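You operate a simulated robot arm through the tools that you are given. There is no shell and no other tool. Be economical: measure what you need, move in short steps, check, and stop when the job is done.

The job below is to be done with a simulated robot arm. You get a single attempt, and the scene is never put back.

TASK
Brake the cart, slide the spool home on its prong, fit the green pin and raise the tray gate.
Fine: brake first, pin after the spool is home; leave the handwheel alone.

It is judged by the outcome, as a careful person would: the job done as asked, and still so three seconds after it is handed in. It fails if anything else is knocked over, pushed out of place, dropped, spilled or broken.

THE ROBOT
A 7-joint arm with a two-finger parallel gripper, fixed in place. Base frame: the origin is at the foot of the arm, x ahead of it, y to its left, z up. Readings come in mm, degrees, newtons and seconds.
Its first joint turns from -149.0 to 149.0 degrees. Payload 3.43 kg.
The TCP is the grasp point between the finger pads, 30 mm short of the fingertips. In the tool frame z runs along the fingers and y along their closing line. The gripper opens to 94 mm. The fingers are 28 mm wide and 10 mm thick; the gripper's body (50 by 96 mm) begins 55 mm behind the TCP.
Orientation is that of the tool frame in the base frame, as a unit quaternion [w, x, y, z]. With the fingers straight down and closing along the base's y, the tool's x points along the base's -x, its y along +y and its z along -z.

THE INTERFACE
- The arm moves only by the tool arm_command. Its argument "series" is a list of rows, each an object (a shift or turn left out is 0, a gripper value left out holds the last) with "slide": the shift along the tool's x, y, z in mm, a list of three; "dr": the turn, a rotation vector about the tool's x, y, z in degrees, a list of three; "gripper": the finger opening in mm, from 0 to 94. In form: [{"slide": [dx, dy, dz], "dr": [rx, ry, rz], "gripper": gripper}, ...]. A call has 1 to 8 rows; each row shifts and turns the commanded pose from where the row before left it, along the tool's axes as they then stand. Rows are played at 5 a second. More than 50 mm and 8.6 degrees between two rows, or a gripper value outside its range, and nothing of the call is played. A pose out of reach is approached as far as the arm can. The call stops where the force on the tool passes 60 N (or 10 N more than at its start, if that is more) or the arm is blocked; 0.2 s more then pass. The fingers move at their own pace (about 45 mm/s each) and stop on an object; they squeeze with about 30 N. The grip force told is the motor's: it shows also when the fingers shut on nothing. Time passes only in rows, and 0.2 s behind the last, so rows that do not move let the fingers close. It gives the time, the measured TCP pose, the force on the tool (base axes), the opening and the grip force at its end, in the units of the frame above (readings bear some noise), with the torque about the TCP (base axes, N m) and any sound that the robot's microphone picked up, and new pictures: "show" is both (left out), scene, wrist or none.
- Cameras (640 x 400 px; columns grow to the right, rows downward): "scene" is fixed at [400.3, -649.1, 1289.1]; the picture's right is [0.82, -0.58, 0.00], its down [0.33, 0.46, -0.82] and it looks along [0.48, 0.67, 0.57] (base axes); focal length 214 px, centre (320, 200). "wrist" rides on the gripper at [76, 14, -102] in the tool frame; the picture's right is [-0.18, 0.98, 0.00], its down [-0.75, -0.14, -0.64] and it looks along [-0.63, -0.12, 0.77] (tool axes); focal length 243 px, centre (320, 200). There is no depth. A picture from a camera that has moved, and an enlarged one, comes with that camera's place and axes in the base frame and with its lens.
- enlarge(camera, box): a new picture of the part [left, top, right, bottom] of that camera's present view, enlarged. No time passes.
- finish_job(): hands the job in; it is judged then, once.

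Go step by step. Nothing tells you positions but the pictures and the camera data: compare them with the known pose of the tool, close in by small moves and look again before you grip or let go. The budget is 120 turns and 200 pictures, counting those below and the enlarged ones. Unless the task says otherwise, let go and move clear before handing in, and close with one line.

The tools are called after "Request:" as a command line: name --argument value ..., lists and objects as JSON in quotes. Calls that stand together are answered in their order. arm_command: Moves the arm, as the interface text tells. Its arguments: {"type":"object","properties":{"series":{"type":"array","items":{"type":"object","properties":{"slide":{"type":"array","items":{"type":"number"}},"dr":{"type":"array","items":{"type":"number"}},"gripper":{"type":"number"}}}},"show":{"type":"string","enum":["both","scene","wrist","none"]}},"required":["series"]} The other tools are called the same way: enlarge (camera, box) takes an enlarged picture of a part of a camera's view; finish_job () hands the job in.

At the start:

```text
t: 0.0
tool_pos: [295.9, -941.8, 1239.8]
ee_rot: [0.0, 0.0, 1.0, 0.0]
contact_force: [0.0, 0.0, -1.0]
torque: [-0.01, -0.03, -0.02]
opening: 94.1
gripper_force: 0.1
```

scene: 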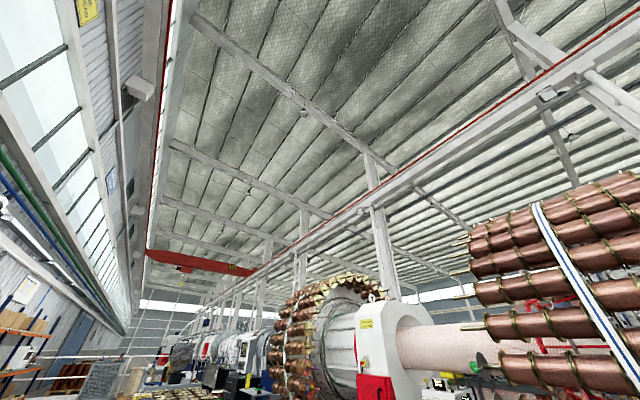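
wrist: 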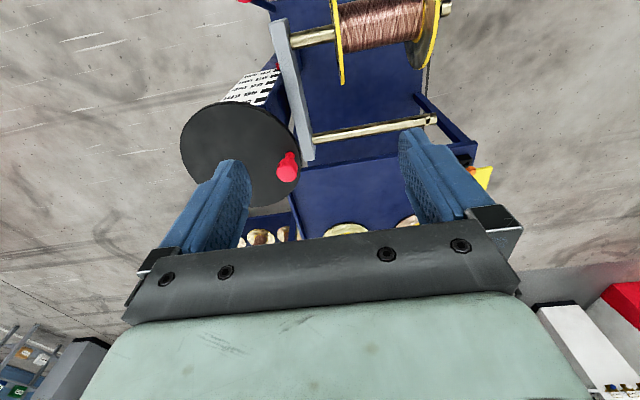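

The scene camera looks up into the hall and is of little use; the wrist view shows a blue cart with a spool on a prong, a red knob and a black drum. I'll enlarge it.

Request:
enlarge --camera "wrist" --box '[160, 0, 500, 212]'

Request:
enlarge --camera "scene" --box '[0, 200, 640, 400]'

```text
1.88 times, centred on (330, 106) of wrist
camera zoom: at [220.6, -927.8, 1342.2], right [0.18, 0.98, 0.0], down [0.75, -0.14, 0.64], along [0.63, -0.12, -0.77], focal length 457 px, centre (301, 377)
```

zoom: 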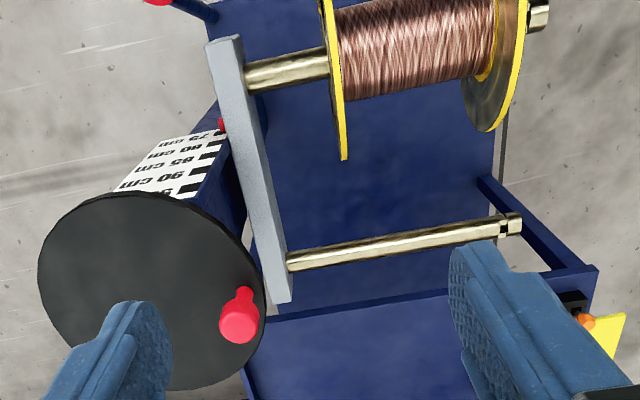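

```text
1.00 times, centred on (320, 300) of scene (not enlarged: the box is as wide or as high as the picture)
camera zoom: at [400.3, -649.1, 1289.1], right [0.82, -0.58, 0.0], down [0.33, 0.46, -0.82], along [0.48, 0.67, 0.57], focal length 214 px, centre (320, 100)
```

zoom: 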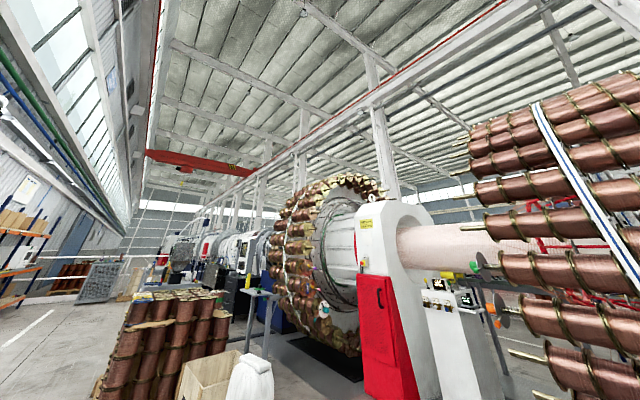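

The black disc with the red knob is probably the handwheel beside a mast with a ruler. I'll shift sideways to get parallax.

Request:
arm_command --series '[{"slide": [0, 50, 0]}, {"slide": [0, 50, 0]}, {"slide": [0, 50, 0]}, {"slide": [0, 50, 0]}, {"slide": [0, 0, 0]}]' --show "wrist"

```text
t: 1.2
tool_pos: [304.3, -762.7, 1200.8]
ee_rot: [0.003, 0.001, 1.0, -0.012]
contact_force: [0.3, -0.3, 0.1]
torque: [0.01, 0.01, 0.0]
opening: 93.9
gripper_force: 0.0
out of reach, approached as far as the arm can: row 2, 3, 4
camera wrist: at [228.1, -746.7, 1302.1], right [0.18, 0.98, -0.02], down [0.75, -0.13, 0.65], along [0.64, -0.14, -0.76], focal length 243 px, centre (320, 200)
```

wrist: 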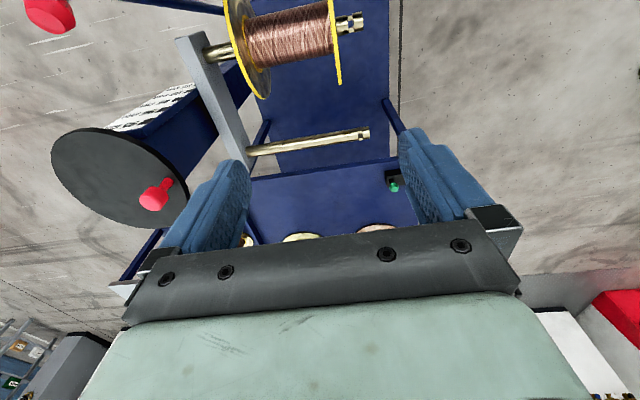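

Triangulated: handwheel knob ≈[393,-1006,1051], spool prong from y≈-995 to -706 at x≈277, z≈765; empty prong at x≈500. I'll turn the wrist camera to look toward -y and see the rest.

Request:
arm_command --series '[{"dr": [0, 0, 8.5]}, {"dr": [0, 0, 8.5]}, {"dr": [0, 0, 8.5]}, {"dr": [0, 0, 8.5]}, {"dr": [0, 0, 8.5]}, {"dr": [0, 0, 8.5]}, {"dr": [0, 0, 8.5]}, {"dr": [0, 0, 8.5]}]' --show "wrist"

```text
t: 2.4
tool_pos: [306.9, -768.8, 1189.5]
ee_rot: [0.007, 0.332, 0.943, -0.01]
contact_force: [-0.3, -0.2, -1.0]
torque: [0.05, -0.08, 0.04]
opening: 94.0
gripper_force: 0.2
out of reach, approached as far as the arm can: row 1
stopped in row 5: the force on the tool passed its limit at 85 N (the readings are from after the stop); the commanded pose is now the measured one
camera wrist: at [255.1, -707.3, 1290.6], right [0.76, 0.65, -0.01], down [0.49, -0.57, 0.66], along [0.42, -0.51, -0.75], focal length 243 px, centre (320, 200)
```

wrist: 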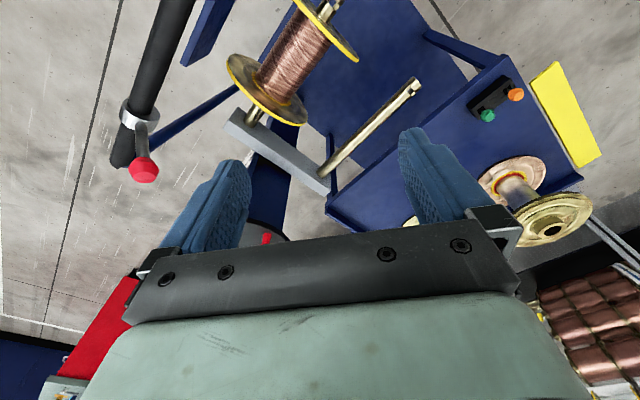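

There is a push-bar with a clamp and red-tipped lever (likely the brake), pins in a black holder, and a yellow plate on the tray (the gate). Enlarging for detail.

Request:
enlarge --camera "wrist" --box '[80, 0, 360, 200]'

Request:
enlarge --camera "wrist" --box '[380, 40, 640, 260]'

```text
2.00 times, centred on (220, 100) of wrist
camera zoom: at [255.1, -707.3, 1290.6], right [0.76, 0.65, -0.01], down [0.49, -0.57, 0.66], along [0.42, -0.51, -0.75], focal length 485 px, centre (520, 400)
```

zoom: 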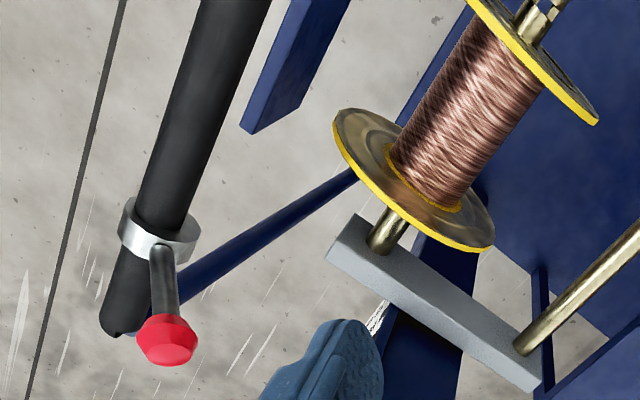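

```text
1.82 times, centred on (510, 150) of wrist
camera zoom: at [255.1, -707.3, 1290.6], right [0.76, 0.65, -0.01], down [0.49, -0.57, 0.66], along [0.42, -0.51, -0.75], focal length 441 px, centre (-26, 291)
```

zoom: 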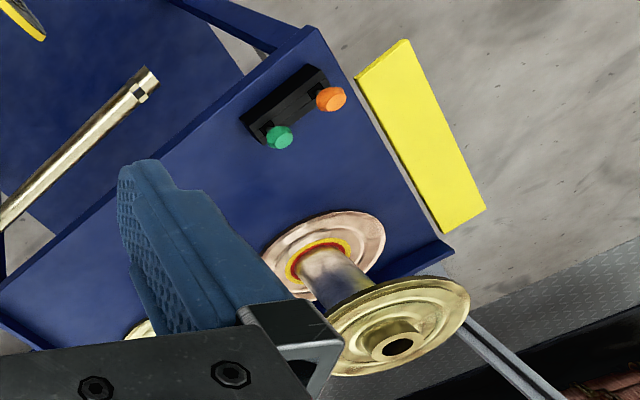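

Estimates: brake lever knob ≈[195,-1008,1017] on the black push-bar; orange pin ≈[677,-573,753], green ≈[676,-632,753]. I'll turn further toward the brake lever at a lower, more reachable height.

Request:
arm_command --series '[{"slide": [0, 0, 25]}, {"slide": [0, 0, 25]}, {"dr": [0, 0, 6]}, {"dr": [0, 0, 6]}, {"dr": [0, 0, 6]}, {"dr": [0, 0, 6]}, {"dr": [0, 0, 6]}, {"dr": [0, 0, 6]}]' --show "wrist"

```text
t: 4.2
tool_pos: [306.5, -770.0, 1139.4]
ee_rot: [0.011, 0.608, 0.794, -0.007]
contact_force: [-0.2, -1.1, 0.0]
torque: [0.0, -0.01, -0.02]
opening: 94.0
gripper_force: 0.0
camera wrist: at [299.8, -689.7, 1240.4], right [1.0, 0.08, 0.01], down [0.05, -0.75, 0.66], along [0.06, -0.66, -0.75], focal length 243 px, centre (320, 200)
```

wrist: 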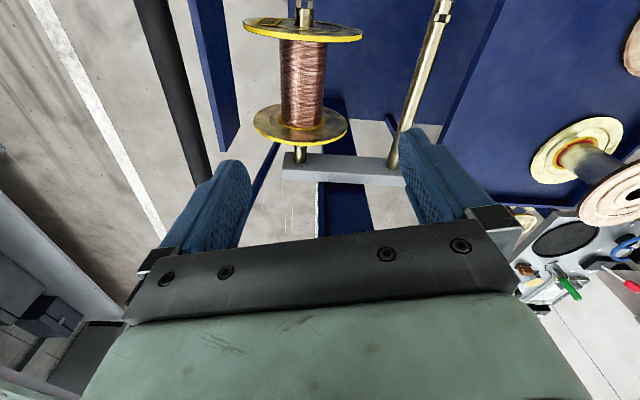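

Now the camera looks along -y with the spool ahead: spool inner flange is ~85 mm from the root plate. I'll square the tool (closing along x) and shift +x so the brake lever isn't hidden by the finger.

Request:
arm_command --series '[{"dr": [0, 0, 7.5]}, {"dr": [0, 0, 7.5]}, {"slide": [0, 40, 0]}, {"slide": [0, 40, 0]}, {"slide": [0, 40, 0]}]' --show "wrist"

```text
t: 5.4
tool_pos: [425.8, -770.2, 1140.5]
ee_rot: [0.012, 0.706, 0.708, -0.006]
contact_force: [-1.0, 0.0, 0.4]
torque: [-0.01, -0.02, 0.0]
opening: 93.8
gripper_force: 0.0
camera wrist: at [439.2, -691.5, 1241.9], right [0.98, -0.18, 0.01], down [-0.14, -0.74, 0.66], along [-0.11, -0.65, -0.75], focal length 243 px, centre (320, 200)
```

wrist: 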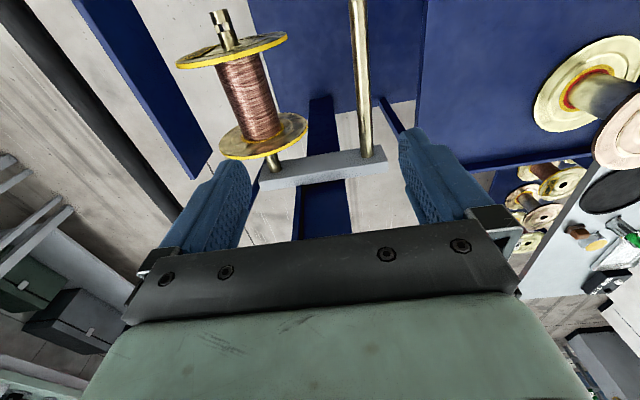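

The gripper body hides the lever from here. I'll move to the bar's side (x≈150) and turn back about 50° so the lever shows between the fingers from above.

Request:
arm_command --series '[{"slide": [0, -45, 0]}, {"slide": [0, -45, 0]}, {"slide": [0, -45, 0]}, {"slide": [0, -45, 0]}, {"slide": [0, -45, 0]}, {"slide": [0, -45, 0]}, {"slide": [-40, 0, 0]}, {"slide": [-40, 0, 0]}]' --show "none"

Request:
arm_command --series '[{"dr": [0, 0, -7.3]}, {"dr": [0, 0, -7.3]}, {"dr": [0, 0, -7.3]}, {"dr": [0, 0, -7.3]}, {"dr": [0, 0, -7.3]}, {"dr": [0, 0, -7.3]}, {"dr": [0, 0, -7.3]}]' --show "wrist"

```text
t: 7.2
tool_pos: [157.2, -851.8, 1142.1]
ee_rot: [0.012, 0.706, 0.708, -0.006]
contact_force: [-0.2, 1.1, -0.2]
torque: [-0.05, 0.01, -0.03]
opening: 93.9
gripper_force: 0.1
```

```text
t: 8.8
tool_pos: [156.9, -851.4, 1141.4]
ee_rot: [0.008, 0.331, 0.944, -0.011]
contact_force: [-0.4, 0.3, 0.5]
torque: [0.03, 0.02, 0.01]
opening: 94.0
gripper_force: 0.1
camera wrist: at [105.6, -789.2, 1241.8], right [0.76, 0.65, -0.01], down [0.5, -0.56, 0.66], along [0.43, -0.5, -0.75], focal length 243 px, centre (320, 200)
```

wrist: 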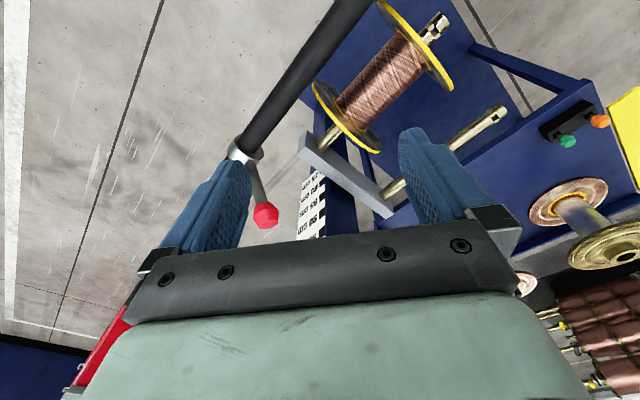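

The lever: collar ≈[145,-1039,862], knob ≈[198,-1006,1017]. Moving nearer in -y for a closer view.

Request:
arm_command --series '[{"slide": [-28, -35, 0]}, {"slide": [-28, -35, 0]}]' --show "wrist"

Request:
enlarge --camera "wrist" --box '[160, 0, 480, 220]'

```text
t: 9.4
tool_pos: [156.6, -938.6, 1143.0]
ee_rot: [0.008, 0.331, 0.943, -0.01]
contact_force: [-0.1, 0.1, 0.2]
torque: [0.01, 0.01, 0.01]
opening: 93.9
gripper_force: 0.0
camera wrist: at [105.7, -877.2, 1243.6], right [0.76, 0.65, -0.01], down [0.49, -0.57, 0.66], along [0.43, -0.5, -0.75], focal length 243 px, centre (320, 200)
```

wrist: 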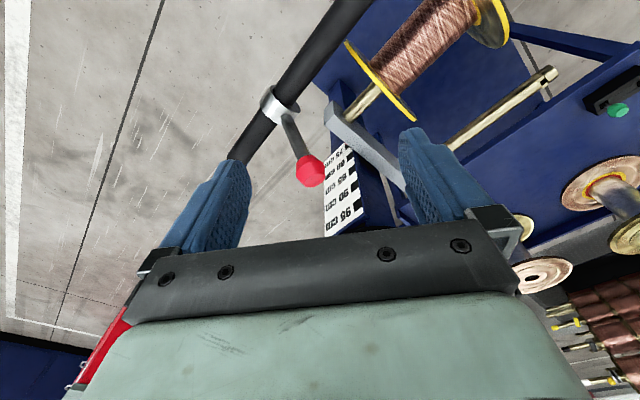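

```text
1.82 times, centred on (320, 110) of wrist
camera zoom: at [105.7, -877.2, 1243.6], right [0.76, 0.65, -0.01], down [0.49, -0.57, 0.66], along [0.43, -0.5, -0.75], focal length 441 px, centre (320, 364)
```

zoom: 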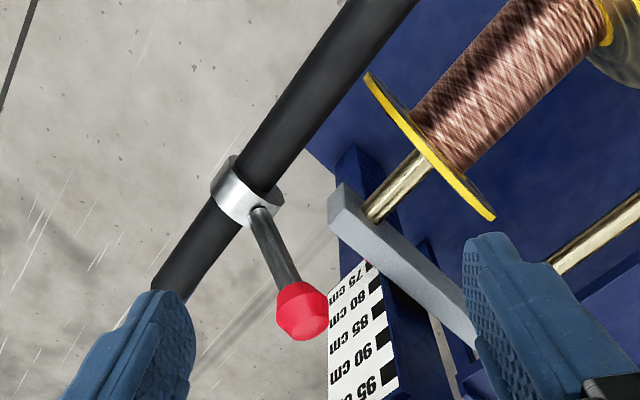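

The lever turns about the bar (axis along y at x≈144, z≈919), knob at [196,-1000,1022], leaning about 27° to +x. I'll grip the knob across y so it can pivot; first align the tool above it.

Request:
arm_command --series '[{"dr": [0, 0, -7.8]}, {"dr": [0, 0, -7.8]}, {"dr": [0, 0, -7.8]}, {"dr": [0, 0, -7.8]}, {"dr": [0, 0, -7.8]}, {"slide": [-20, -30, 0]}, {"slide": [-20, -31, 0]}]' --show "wrist"

```text
t: 11.0
tool_pos: [196.4, -999.8, 1143.8]
ee_rot: [0.004, -0.003, 1.0, -0.013]
contact_force: [0.2, -0.1, -0.6]
torque: [-0.01, 0.02, 0.02]
opening: 93.8
gripper_force: 0.0
camera wrist: at [119.6, -983.0, 1245.5], right [0.18, 0.98, -0.02], down [0.75, -0.12, 0.65], along [0.64, -0.13, -0.76], focal length 243 px, centre (320, 200)
```

wrist: 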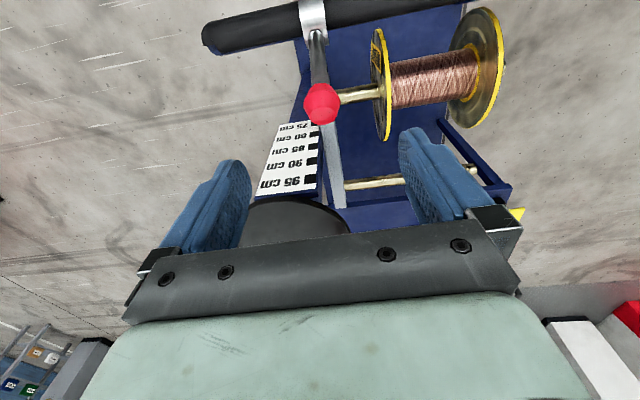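

Aligned above the knob. Descending to it.

Request:
arm_command --series '[{"slide": [0, 0, 30]}, {"slide": [0, 0, 30]}, {"slide": [0, 0, 30]}, {"slide": [0, 0, 25]}]' --show "wrist"

```text
t: 12.0
tool_pos: [196.7, -1002.4, 1029.0]
ee_rot: [0.005, -0.003, 1.0, -0.012]
contact_force: [0.1, 0.2, 0.9]
torque: [-0.03, -0.01, 0.02]
opening: 94.0
gripper_force: 0.1
camera wrist: at [120.5, -986.7, 1131.6], right [0.18, 0.98, -0.02], down [0.75, -0.12, 0.65], along [0.64, -0.13, -0.76], focal length 243 px, centre (320, 200)
```

wrist: 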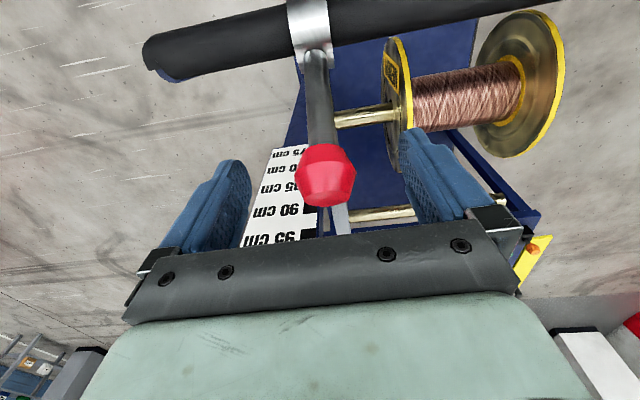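

The knob sits between the fingers; going 8 mm lower and closing.

Request:
arm_command --series '[{"slide": [0, 2, 8]}, {"gripper": 20}, {}, {}, {}, {}]' --show "wrist"

```text
t: 13.4
tool_pos: [198.1, -998.5, 1021.0]
ee_rot: [0.004, -0.003, 1.0, -0.011]
contact_force: [-3.4, 14.6, -2.2]
torque: [-0.08, -0.03, -0.08]
opening: 34.0
gripper_force: 42.1
camera wrist: at [120.3, -983.8, 1123.0], right [0.18, 0.98, -0.02], down [0.75, -0.12, 0.65], along [0.64, -0.13, -0.76], focal length 243 px, centre (320, 200)
```

wrist: 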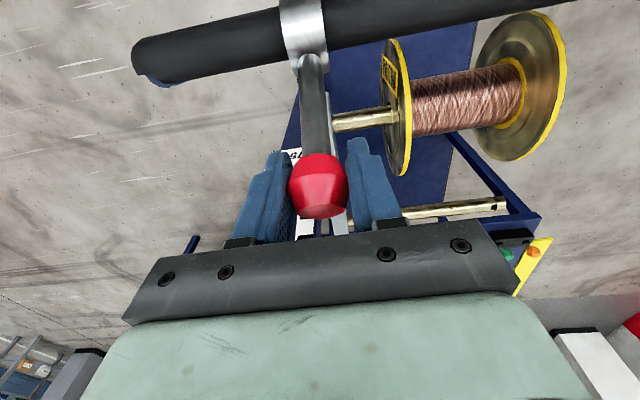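

Gripped. I relieve the side load and probe the lever gently toward -x along its arc, watching the force.

Request:
arm_command --series '[{"slide": [0, 2, 0]}, {"slide": [6, 0, -3]}, {}]' --show "wrist"

```text
t: 14.2
tool_pos: [191.5, -1000.2, 1023.9]
ee_rot: [0.004, -0.003, 1.0, -0.011]
contact_force: [5.7, 4.8, -13.2]
torque: [-0.02, -1.03, 0.04]
opening: 33.2
gripper_force: 45.3
camera wrist: at [115.7, -983.7, 1125.1], right [0.18, 0.98, -0.02], down [0.75, -0.12, 0.65], along [0.64, -0.13, -0.76], focal length 243 px, centre (320, 200)
```

wrist: 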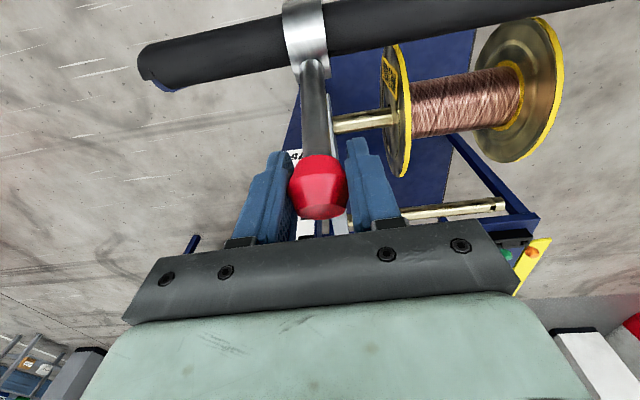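

Mild resistance only. Another small step, with less rise.

Request:
arm_command --series '[{"slide": [8, 0, -1.5]}, {}]' --show "wrist"

Request:
enlarge --camera "wrist" --box '[200, 0, 520, 230]'

```text
t: 14.8
tool_pos: [185.0, -1000.4, 1027.0]
ee_rot: [0.005, -0.004, 1.0, -0.012]
contact_force: [16.7, -4.0, 2.7]
torque: [0.03, -1.14, 0.07]
opening: 33.0
gripper_force: 44.5
camera wrist: at [108.1, -983.5, 1128.8], right [0.18, 0.98, -0.02], down [0.75, -0.12, 0.65], along [0.64, -0.13, -0.76], focal length 243 px, centre (320, 200)
```

wrist: 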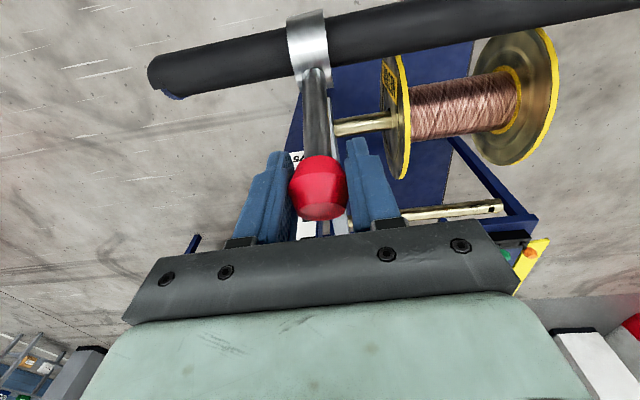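

```text
1.74 times, centred on (360, 115) of wrist
camera zoom: at [108.1, -983.5, 1128.8], right [0.18, 0.98, -0.02], down [0.75, -0.12, 0.65], along [0.64, -0.13, -0.76], focal length 422 px, centre (250, 348)
```

zoom: 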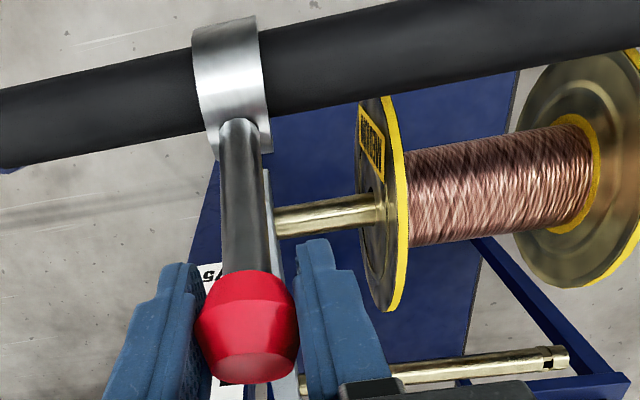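

Collar and spool stay put while the lever turns, so the lever is really rotating. I continue along the arc, turning the tool with it.

Request:
arm_command --series '[{"slide": [9.57, 0, -3.16], "dr": [0, -5, 0]}, {}]' --show "none"

```text
t: 15.4
tool_pos: [174.0, -1000.1, 1030.5]
ee_rot: [0.049, -0.004, 0.999, -0.013]
contact_force: [15.5, -9.0, 22.6]
torque: [0.07, -0.58, 0.06]
opening: 32.8
gripper_force: 44.8
```

Request:
arm_command --series '[{"slide": [9.2, 0, -4.5], "dr": [0, -5, 0]}, {}, {"slide": [9.4, 0, -3.5], "dr": [0, -5, 0]}, {}]' --show "wrist"

```text
t: 16.4
tool_pos: [153.5, -999.8, 1036.4]
ee_rot: [0.134, -0.003, 0.991, -0.014]
contact_force: [7.8, -18.3, 29.7]
torque: [0.04, -0.37, 0.0]
opening: 32.9
gripper_force: 44.5
camera wrist: at [53.6, -983.8, 1113.4], right [0.17, 0.98, 0.02], down [0.55, -0.12, 0.82], along [0.81, -0.13, -0.57], focal length 243 px, centre (320, 200)
```

wrist: 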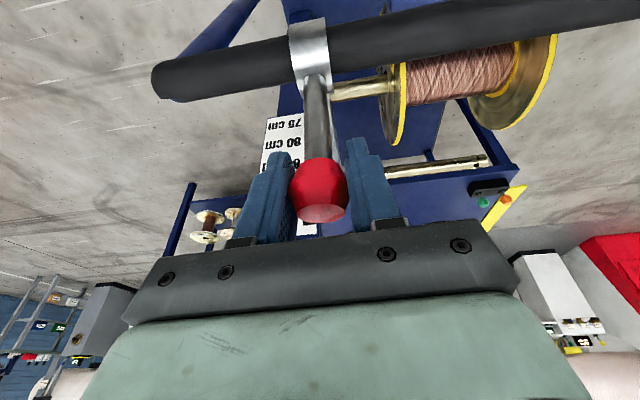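

The lever follows smoothly. I relieve the load a little and continue past vertical.

Request:
arm_command --series '[{"slide": [9, -1, -5], "dr": [0, -5, 0]}, {}, {"slide": [9.6, -0.5, -3.2], "dr": [0, -5, 0]}, {}, {"slide": [9.6, 0, -3.2], "dr": [0, -5, 0]}, {}]' --show "wrist"

```text
t: 17.8
tool_pos: [123.0, -1000.8, 1034.2]
ee_rot: [0.262, -0.007, 0.965, -0.009]
contact_force: [5.7, -5.3, 13.6]
torque: [0.05, -0.92, 0.02]
opening: 32.9
gripper_force: 45.2
camera wrist: at [6.2, -985.1, 1084.0], right [0.15, 0.99, 0.07], down [0.32, -0.12, 0.94], along [0.93, -0.12, -0.34], focal length 243 px, centre (320, 200)
```

wrist: 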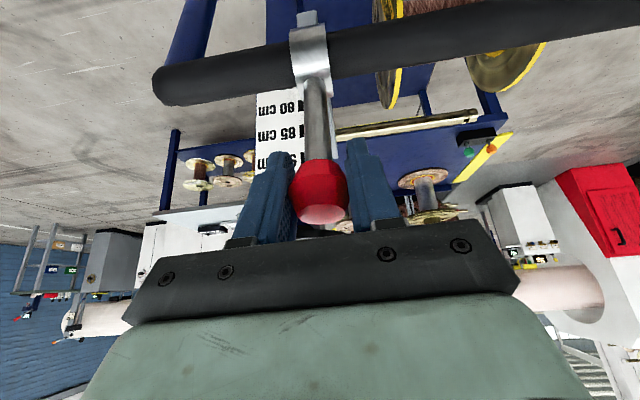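

Request:
arm_command --series '[{"slide": [9.6, 0, -3.4], "dr": [0, -5, 0]}, {}, {"slide": [9.6, 0, -3.2], "dr": [0, -5, 0]}, {}]' --show "none"

```text
t: 18.8
tool_pos: [104.5, -999.1, 1031.0]
ee_rot: [0.346, -0.007, 0.938, -0.009]
contact_force: [4.9, -0.2, 0.1]
torque: [0.07, -0.65, -0.06]
opening: 33.0
gripper_force: 45.2
```

Request:
arm_command --series '[{"slide": [9.6, 0, -3.0], "dr": [0, -5, 0]}, {}, {"slide": [9.6, 0, -3.0], "dr": [0, -5, 0]}, {}]' --show "wrist"

```text
t: 19.8
tool_pos: [88.0, -1000.5, 1022.5]
ee_rot: [0.427, -0.008, 0.904, -0.01]
contact_force: [3.4, 9.6, 5.4]
torque: [-0.06, -0.67, 0.01]
opening: 33.0
gripper_force: 44.8
camera wrist: at [-39.3, -986.4, 1028.4], right [0.11, 0.99, 0.12], down [-0.02, -0.12, 0.99], along [0.99, -0.11, 0.0], focal length 243 px, centre (320, 200)
```

wrist: 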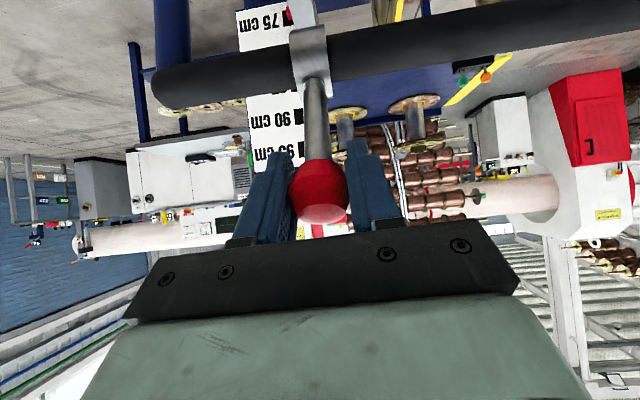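

Request:
arm_command --series '[{"slide": [9.5, 0, -3.3], "dr": [0, -4, 0]}, {}, {"slide": [9.5, 0, -3.3], "dr": [0, -4, 0]}, {}, {"slide": [9.5, 0, -3.3], "dr": [0, -4, 0]}, {}]' --show "none"

```text
t: 20.5
tool_pos: [86.0, -1000.0, 1021.2]
ee_rot: [0.47, -0.012, 0.882, -0.01]
contact_force: [17.2, 6.5, 8.5]
torque: [0.05, 0.23, 0.07]
opening: 33.5
gripper_force: 45.0
stopped in row 3: the force on the tool passed its limit at 66 N (the readings are from after the stop); the commanded pose is now the measured one
```

The lever met a firm stop at about -30° (from +27°), so it has swung through its full throw. I release it and back off along the tool axis.

Request:
arm_command --series '[{"gripper": 80}, {}, {}, {"slide": [0, 0, -30]}, {"slide": [0, 0, -40]}]' --show "wrist"

```text
t: 21.7
tool_pos: [24.6, -1001.5, 1057.8]
ee_rot: [0.469, -0.011, 0.883, -0.009]
contact_force: [0.2, -0.6, -0.4]
torque: [-0.01, -0.02, 0.02]
opening: 79.9
gripper_force: 0.0
camera wrist: at [-102.5, -988.4, 1052.8], right [0.09, 0.99, 0.13], down [-0.11, -0.12, 0.99], along [0.99, -0.1, 0.1], focal length 243 px, centre (320, 200)
```

wrist: 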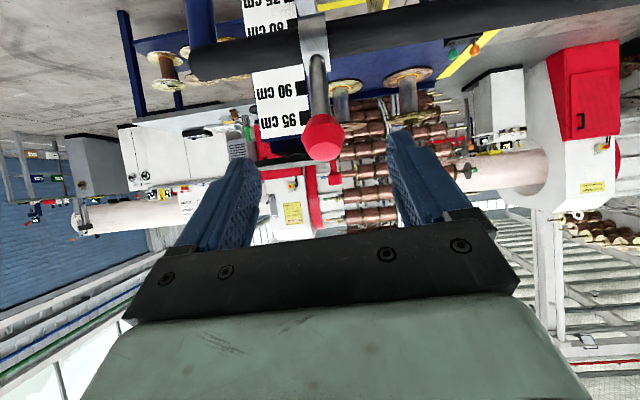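

The lever stays in its new position. Next I right the tool, then go to the spool.

Request:
arm_command --series '[{"slide": [0, 0, -30], "dr": [0, 7, 0]}, {"slide": [0, 0, -20], "dr": [0, 7, 0]}, {"dr": [0, 7, 0]}, {"dr": [0, 7, 0]}, {"dr": [0, 7, 0]}, {"dr": [0, 7, 0]}, {"dr": [0, 7, 0]}, {"dr": [0, 6.5, 0]}]' --show "wrist"

```text
t: 23.5
tool_pos: [-15.1, -1001.6, 1088.6]
ee_rot: [0.003, -0.005, 1.0, -0.014]
contact_force: [0.0, 0.0, 0.3]
torque: [0.0, 0.01, 0.02]
opening: 79.9
gripper_force: 0.1
camera wrist: at [-91.6, -984.7, 1190.5], right [0.17, 0.98, -0.03], down [0.75, -0.12, 0.65], along [0.64, -0.13, -0.76], focal length 243 px, centre (320, 200)
```

wrist: 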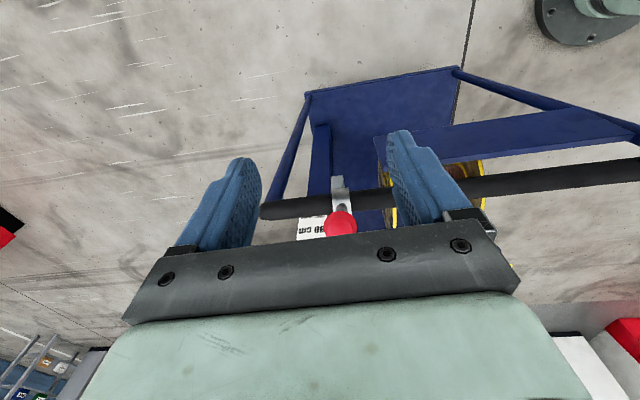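

Moving up and over to beyond the spool's outer end.

Request:
arm_command --series '[{"slide": [0, 0, -40], "dr": [-1.6, 0, 0]}, {"slide": [-34, 36, 0]}, {"slide": [-34, 36, 0]}, {"slide": [-34, 36, 0]}, {"slide": [-34, 36, 0]}, {"slide": [-34, 36, 0]}, {"slide": [-34, 36, 0]}, {"slide": [-34, 36, 0]}]' --show "none"

Request:
arm_command --series '[{"slide": [-30, 30, 0]}, {"slide": [-30, 30, 0]}, {"dr": [0, 0, 8]}, {"dr": [0, 0, 8]}, {"dr": [0, 0, 8]}, {"dr": [0, 0, 8]}, {"dr": [0, 0, 8]}, {"dr": [0, 0, 8]}]' --show "none"

Request:
arm_command --series '[{"dr": [0, 0, 8.4], "gripper": 90}, {"dr": [0, 0, 8.4]}, {"dr": [0, 0, 8.4]}, {"dr": [0, 0, 8.4]}, {"dr": [0, 0, 8.4]}]' --show "wrist"

```text
t: 25.3
tool_pos: [219.2, -745.9, 1129.8]
ee_rot: [0.004, -0.005, 1.0, 0.0]
contact_force: [0.2, -1.4, -0.6]
torque: [-0.02, -0.01, 0.0]
opening: 79.6
gripper_force: 0.1
```

```text
t: 27.1
tool_pos: [279.5, -688.4, 1129.9]
ee_rot: [0.006, 0.389, 0.921, -0.003]
contact_force: [0.9, -1.4, -2.5]
torque: [-0.04, 0.0, -0.06]
opening: 79.7
gripper_force: 0.2
stopped in row 8: the force on the tool passed its limit at 68 N (the readings are from after the stop); the commanded pose is now the measured one
```

```text
t: 28.3
tool_pos: [280.1, -687.4, 1129.9]
ee_rot: [0.006, 0.695, 0.719, 0.0]
contact_force: [0.2, -0.3, -0.2]
torque: [0.0, -0.01, 0.03]
opening: 89.8
gripper_force: 0.1
camera wrist: at [290.7, -609.2, 1232.6], right [0.99, -0.15, 0.01], down [-0.12, -0.75, 0.65], along [-0.09, -0.64, -0.76], focal length 243 px, centre (320, 200)
```

wrist: 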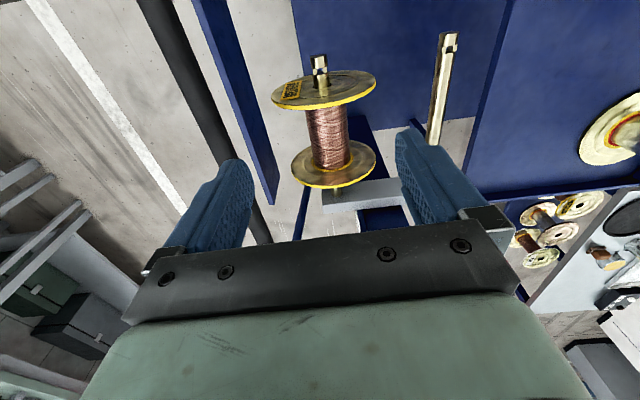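

Fingers now close along x, centred over the spool prong. I descend part way and remeasure.

Request:
arm_command --series '[{"dr": [0, 0, 2], "slide": [0, 2, 40]}, {"slide": [0, 0, 45]}, {"slide": [0, 0, 45]}, {"slide": [0, 0, 45]}]' --show "wrist"

Request:
enlarge --camera "wrist" --box '[200, 0, 500, 190]'

```text
t: 29.3
tool_pos: [281.2, -689.2, 953.1]
ee_rot: [0.007, 0.706, 0.708, 0.0]
contact_force: [-0.5, 0.3, -0.1]
torque: [0.01, -0.01, 0.01]
opening: 89.8
gripper_force: 0.1
camera wrist: at [294.4, -611.3, 1054.8], right [0.98, -0.18, 0.01], down [-0.15, -0.75, 0.65], along [-0.11, -0.64, -0.76], focal length 243 px, centre (320, 200)
```

wrist: 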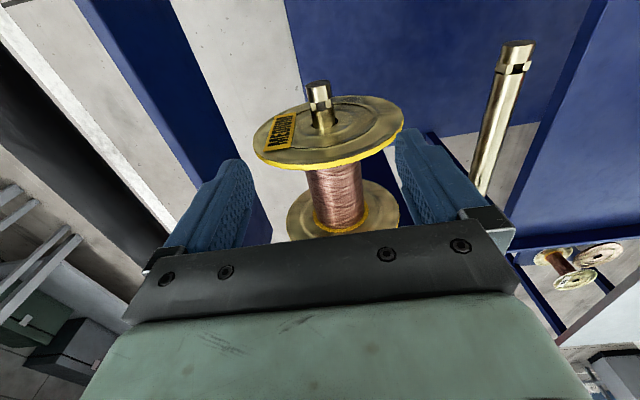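

```text
2.11 times, centred on (350, 95) of wrist
camera zoom: at [294.4, -611.3, 1054.8], right [0.98, -0.18, 0.01], down [-0.15, -0.75, 0.65], along [-0.11, -0.64, -0.76], focal length 511 px, centre (257, 421)
```

zoom: 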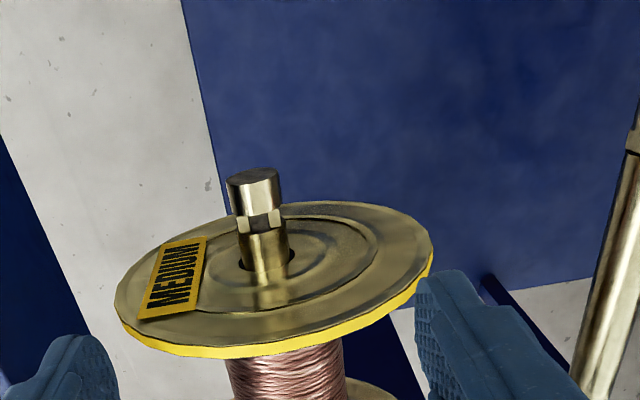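

Prong tip ≈[280,-691,765], outer flange at y≈-734. I'll tilt the tool 20° so the fingertips lead, straddle the prong, and stop just in front of the flange.

Request:
arm_command --series '[{"dr": [0, -6.7, 0]}, {"dr": [0, -6.7, 0]}, {"dr": [0, -6.6, 0]}, {"slide": [12.3, -1, 38.9]}, {"slide": [12.3, 0, 38.9]}, {"slide": [12.3, 0, 38.9]}]' --show "wrist"

```text
t: 30.7
tool_pos: [280.5, -695.2, 831.8]
ee_rot: [0.129, 0.696, 0.696, -0.122]
contact_force: [-0.2, 0.5, 0.5]
torque: [0.02, 0.01, 0.0]
opening: 89.9
gripper_force: 0.1
camera wrist: at [295.4, -588.6, 901.8], right [0.98, -0.17, 0.07], down [-0.15, -0.48, 0.86], along [-0.11, -0.86, -0.5], focal length 243 px, centre (320, 200)
```

wrist: 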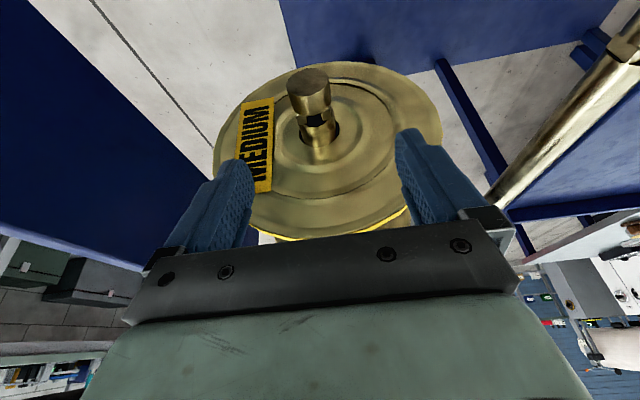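

Straddle looks right. Lowering the last 40 mm and starting the push gently.

Request:
arm_command --series '[{"slide": [6.8, 0, 19.5]}, {"slide": [6.8, 0, 19.5]}, {}]' --show "wrist"

Request:
enlarge --camera "wrist" --box '[220, 40, 440, 180]'

```text
t: 31.5
tool_pos: [284.0, -697.0, 792.0]
ee_rot: [0.129, 0.695, 0.697, -0.122]
contact_force: [0.5, 0.1, 1.2]
torque: [0.02, 0.01, -0.02]
opening: 89.9
gripper_force: 0.0
camera wrist: at [297.4, -589.4, 860.4], right [0.98, -0.17, 0.07], down [-0.15, -0.48, 0.86], along [-0.11, -0.86, -0.5], focal length 243 px, centre (320, 200)
```

wrist: 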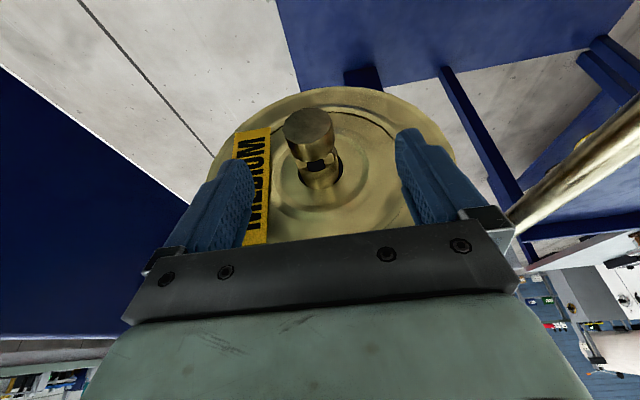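

```text
2.86 times, centred on (330, 110) of wrist
camera zoom: at [297.4, -589.4, 860.4], right [0.98, -0.17, 0.07], down [-0.15, -0.48, 0.86], along [-0.11, -0.86, -0.5], focal length 693 px, centre (291, 457)
```

zoom: 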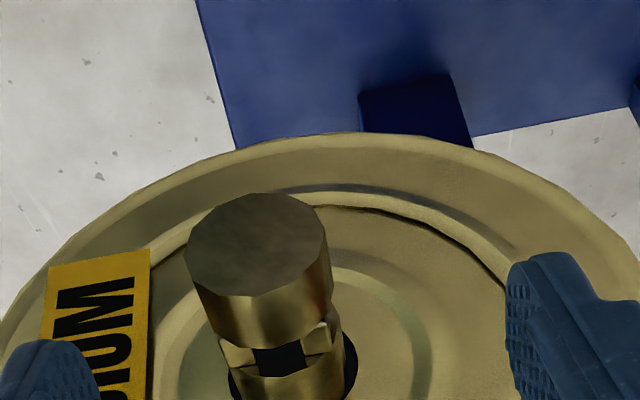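

Lowering 12 mm more and pushing in -y.

Request:
arm_command --series '[{"slide": [4.1, -2, 11.3]}, {"slide": [-9.4, 0, 3.4]}, {"slide": [-9.4, 0, 3.4]}, {"slide": [-9.4, 0, 3.4]}, {}]' --show "wrist"

```text
t: 32.7
tool_pos: [282.3, -725.7, 779.7]
ee_rot: [0.129, 0.696, 0.696, -0.122]
contact_force: [-1.2, 10.1, -2.6]
torque: [0.33, -0.04, -0.49]
opening: 90.4
gripper_force: 0.3
camera wrist: at [296.0, -618.8, 849.4], right [0.98, -0.17, 0.07], down [-0.15, -0.48, 0.86], along [-0.11, -0.86, -0.5], focal length 243 px, centre (320, 200)
```

wrist: 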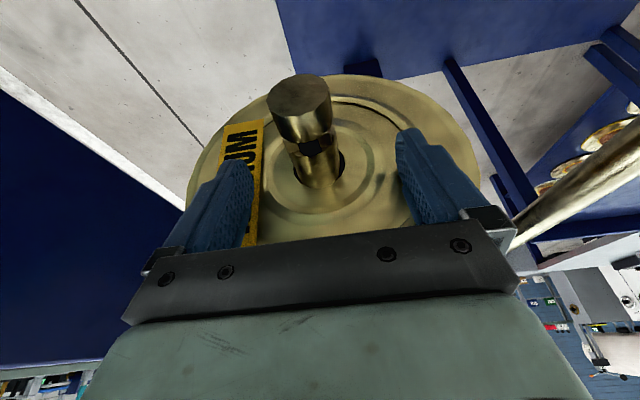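

The spool moves at about 10 N. Continuing.

Request:
arm_command --series '[{"slide": [-9.4, 0, 3.4]}, {"slide": [-9.4, 0, 3.4]}, {"slide": [-9.4, 0, 3.4]}, {"slide": [-9.4, 0, 3.4]}, {}]' --show "wrist"

```text
t: 33.9
tool_pos: [283.0, -766.3, 781.1]
ee_rot: [0.129, 0.695, 0.696, -0.122]
contact_force: [-0.4, 7.1, -2.3]
torque: [0.16, -0.07, -0.31]
opening: 89.9
gripper_force: 0.1
camera wrist: at [296.0, -658.7, 850.8], right [0.98, -0.17, 0.07], down [-0.15, -0.48, 0.86], along [-0.11, -0.86, -0.5], focal length 243 px, centre (320, 200)
```

wrist: 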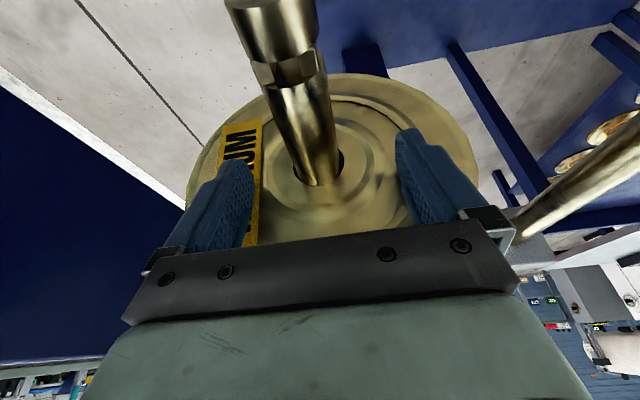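

Request:
arm_command --series '[{"slide": [-9.4, 0, 3.4]}, {"slide": [-4.7, 0, 1.7]}, {"slide": [-4.7, 0, 1.7]}, {"slide": [-4.7, 0, 1.7]}, {}]' --show "wrist"

```text
t: 35.1
tool_pos: [281.9, -791.2, 781.7]
ee_rot: [0.13, 0.695, 0.697, -0.123]
contact_force: [0.4, 10.1, 1.0]
torque: [0.19, 0.05, -0.42]
opening: 89.5
gripper_force: 0.0
camera wrist: at [295.9, -683.0, 851.2], right [0.98, -0.17, 0.07], down [-0.15, -0.48, 0.86], along [-0.11, -0.86, -0.5], focal length 243 px, centre (320, 200)
```

wrist: 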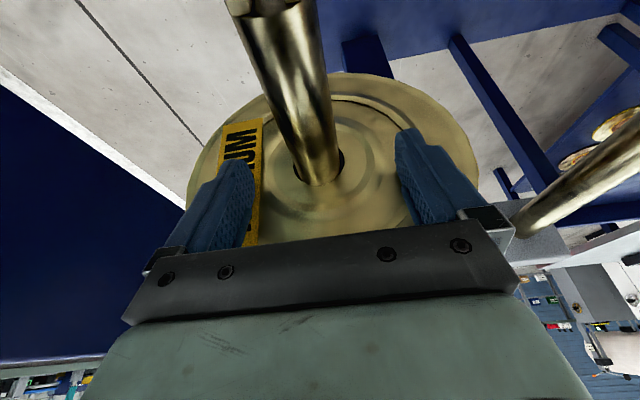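

Still about 10 N. Small steps until it seats.

Request:
arm_command --series '[{"slide": [-3.8, 0, 1.4]}, {"slide": [-3.8, 0, 1.4]}, {}]' --show "none"

Request:
arm_command --series '[{"slide": [-3.8, 0, 1.4]}, {"slide": [-3.8, 0, 1.4]}, {}]' --show "none"

```text
t: 35.9
tool_pos: [281.6, -797.5, 781.8]
ee_rot: [0.13, 0.695, 0.696, -0.122]
contact_force: [0.3, 9.7, 2.8]
torque: [0.21, 0.04, -0.45]
opening: 89.9
gripper_force: 0.1
```

```text
t: 36.7
tool_pos: [282.9, -806.0, 781.6]
ee_rot: [0.13, 0.695, 0.697, -0.122]
contact_force: [-0.4, 13.0, 0.7]
torque: [0.3, 0.08, -0.58]
opening: 90.2
gripper_force: 0.2
```

Request:
arm_command --series '[{"slide": [-2.8, 0, 1]}, {}, {"slide": [-2.8, 0, 1]}, {}]' --show "wrist"

```text
t: 37.8
tool_pos: [281.9, -807.1, 779.2]
ee_rot: [0.122, 0.698, 0.696, -0.117]
contact_force: [1.0, 8.4, 2.7]
torque: [0.13, 0.11, -0.42]
opening: 89.9
gripper_force: 0.1
stopped in row 4: the force on the tool passed its limit at 61 N (the readings are from after the stop); the commanded pose is now the measured one
camera wrist: at [296.4, -700.6, 851.4], right [0.98, -0.17, 0.07], down [-0.15, -0.5, 0.86], along [-0.11, -0.85, -0.51], focal length 243 px, centre (320, 200)
```

wrist: 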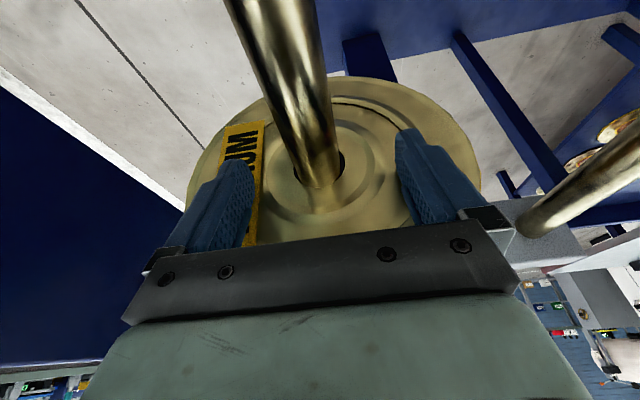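

Firm stop at y≈-808: the spool is against its plate. I back off and rise to check.

Request:
arm_command --series '[{"slide": [28, 0, -10]}, {"slide": [28, 0, -10]}, {"slide": [-15, 0, -45]}, {"slide": [-15, 0, -45]}, {"slide": [-15, 0, -45]}, {"dr": [0, 6.5, 0], "slide": [-15, 0, -45]}, {"dr": [0, 6.5, 0]}, {"dr": [0, 6.5, 0]}]' --show "wrist"

Request:
enlarge --camera "wrist" --box '[220, 0, 500, 190]'

```text
t: 39.6
tool_pos: [279.9, -744.1, 971.4]
ee_rot: [0.004, 0.707, 0.708, 0.003]
contact_force: [1.0, -0.5, -0.1]
torque: [0.0, 0.01, 0.01]
opening: 90.1
gripper_force: 0.1
camera wrist: at [294.8, -667.8, 1073.4], right [0.98, -0.18, 0.01], down [-0.15, -0.75, 0.64], along [-0.11, -0.63, -0.77], focal length 243 px, centre (320, 200)
```

wrist: 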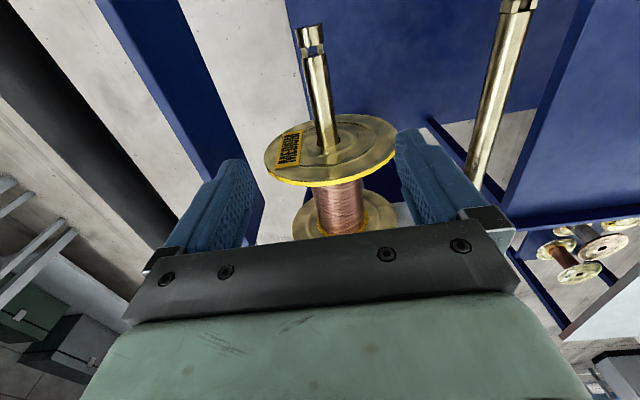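

```text
2.11 times, centred on (360, 95) of wrist
camera zoom: at [294.8, -667.8, 1073.4], right [0.98, -0.18, 0.01], down [-0.15, -0.75, 0.64], along [-0.11, -0.63, -0.77], focal length 511 px, centre (236, 421)
```

zoom: 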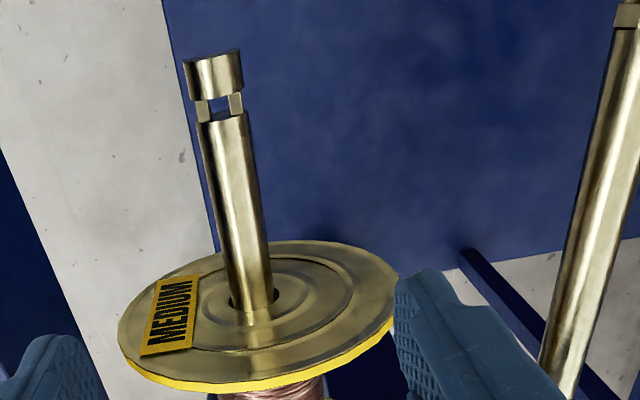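

Spool is home, and the vertical through-slot near the tip is at about [281,-711]. Now over to the green pin.

Request:
arm_command --series '[{"slide": [14, 46, 0]}, {"slide": [14, 46, 0]}, {"slide": [14, 46, 0]}, {"slide": [14, 46, 0]}, {"slide": [14, 46, 0]}, {"slide": [14, 46, 0]}, {"slide": [14, 46, 0]}, {"slide": [14, 46, 0]}]' --show "wrist"

Request:
enlarge --camera "wrist" --box '[200, 0, 520, 220]'

```text
t: 41.4
tool_pos: [648.5, -632.6, 973.4]
ee_rot: [0.004, 0.708, 0.707, 0.003]
contact_force: [-0.7, -0.2, 0.1]
torque: [0.0, 0.01, -0.02]
opening: 89.9
gripper_force: 0.1
camera wrist: at [662.0, -555.4, 1076.4], right [0.98, -0.18, 0.01], down [-0.15, -0.75, 0.64], along [-0.11, -0.63, -0.77], focal length 243 px, centre (320, 200)
```

wrist: 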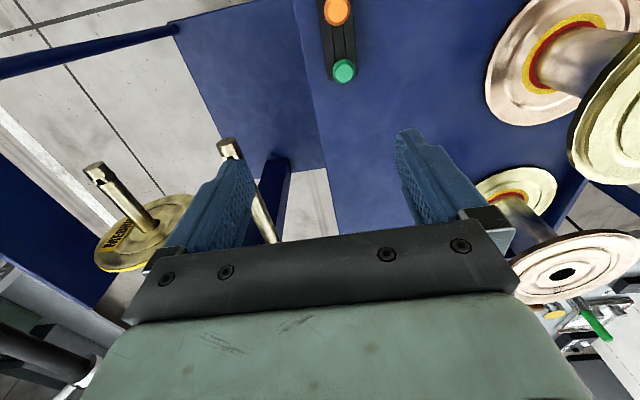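

```text
1.82 times, centred on (360, 110) of wrist
camera zoom: at [662.0, -555.4, 1076.4], right [0.98, -0.18, 0.01], down [-0.15, -0.75, 0.64], along [-0.11, -0.63, -0.77], focal length 441 px, centre (247, 364)
```

zoom: 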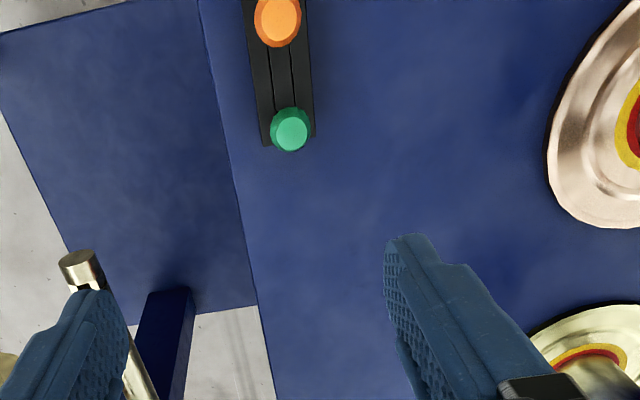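

Green head ≈[682,-631,744]. Move above it and lower with a narrower opening.

Request:
arm_command --series '[{"slide": [2, 33, 0], "gripper": 60}, {"slide": [0, 0, 45]}, {"slide": [0, 0, 45]}, {"slide": [0, 0, 45]}]' --show "wrist"

Request:
enlarge --camera "wrist" --box '[220, 20, 440, 200]'

```text
t: 42.4
tool_pos: [678.8, -631.8, 835.6]
ee_rot: [0.004, 0.706, 0.708, 0.003]
contact_force: [-0.1, 1.2, 0.0]
torque: [0.01, 0.0, 0.0]
opening: 60.2
gripper_force: 0.1
camera wrist: at [693.8, -555.0, 938.6], right [0.98, -0.18, 0.01], down [-0.15, -0.75, 0.64], along [-0.11, -0.63, -0.77], focal length 243 px, centre (320, 200)
```

wrist: 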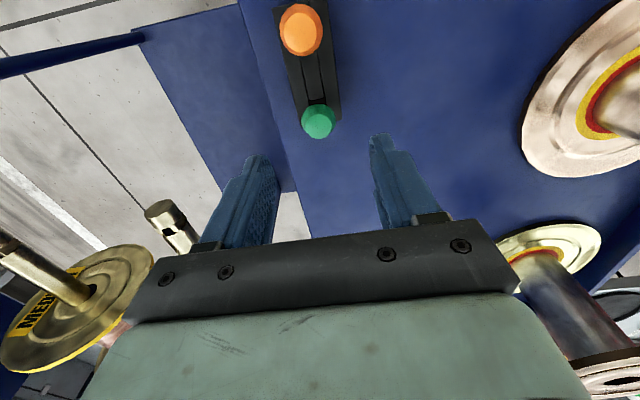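

```text
2.22 times, centred on (330, 110) of wrist
camera zoom: at [693.8, -555.0, 938.6], right [0.98, -0.18, 0.01], down [-0.15, -0.75, 0.64], along [-0.11, -0.63, -0.77], focal length 539 px, centre (298, 400)
```

zoom: 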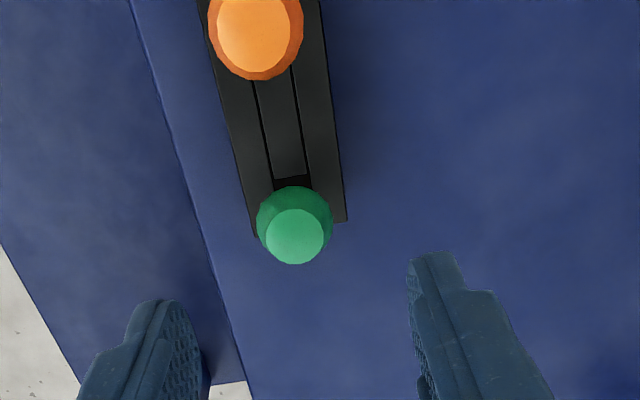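

Request:
arm_command --series '[{"slide": [0, 3, 20]}, {"slide": [0, 0, 15]}, {}]' --show "wrist"

Request:
enlarge --camera "wrist" --box '[220, 60, 440, 220]'

```text
t: 43.2
tool_pos: [684.8, -632.1, 801.5]
ee_rot: [0.003, 0.707, 0.708, 0.003]
contact_force: [0.4, -0.6, -1.3]
torque: [-0.01, -0.02, 0.0]
opening: 60.2
gripper_force: 0.1
camera wrist: at [698.7, -555.6, 904.1], right [0.98, -0.18, 0.01], down [-0.15, -0.75, 0.64], along [-0.11, -0.63, -0.77], focal length 243 px, centre (320, 200)
```

wrist: 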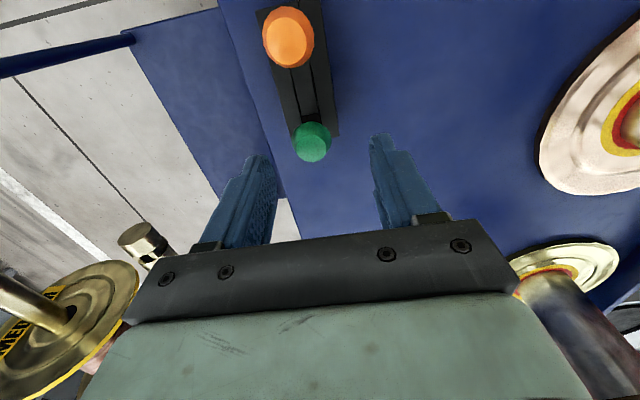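

```text
2.50 times, centred on (330, 140) of wrist
camera zoom: at [698.7, -555.6, 904.1], right [0.98, -0.18, 0.01], down [-0.15, -0.75, 0.64], along [-0.11, -0.63, -0.77], focal length 606 px, centre (295, 350)
```

zoom: 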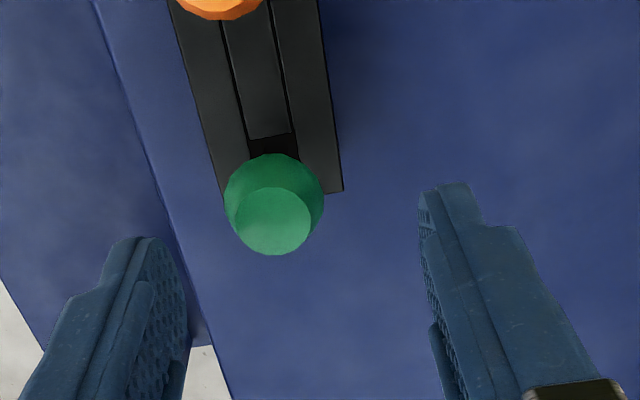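

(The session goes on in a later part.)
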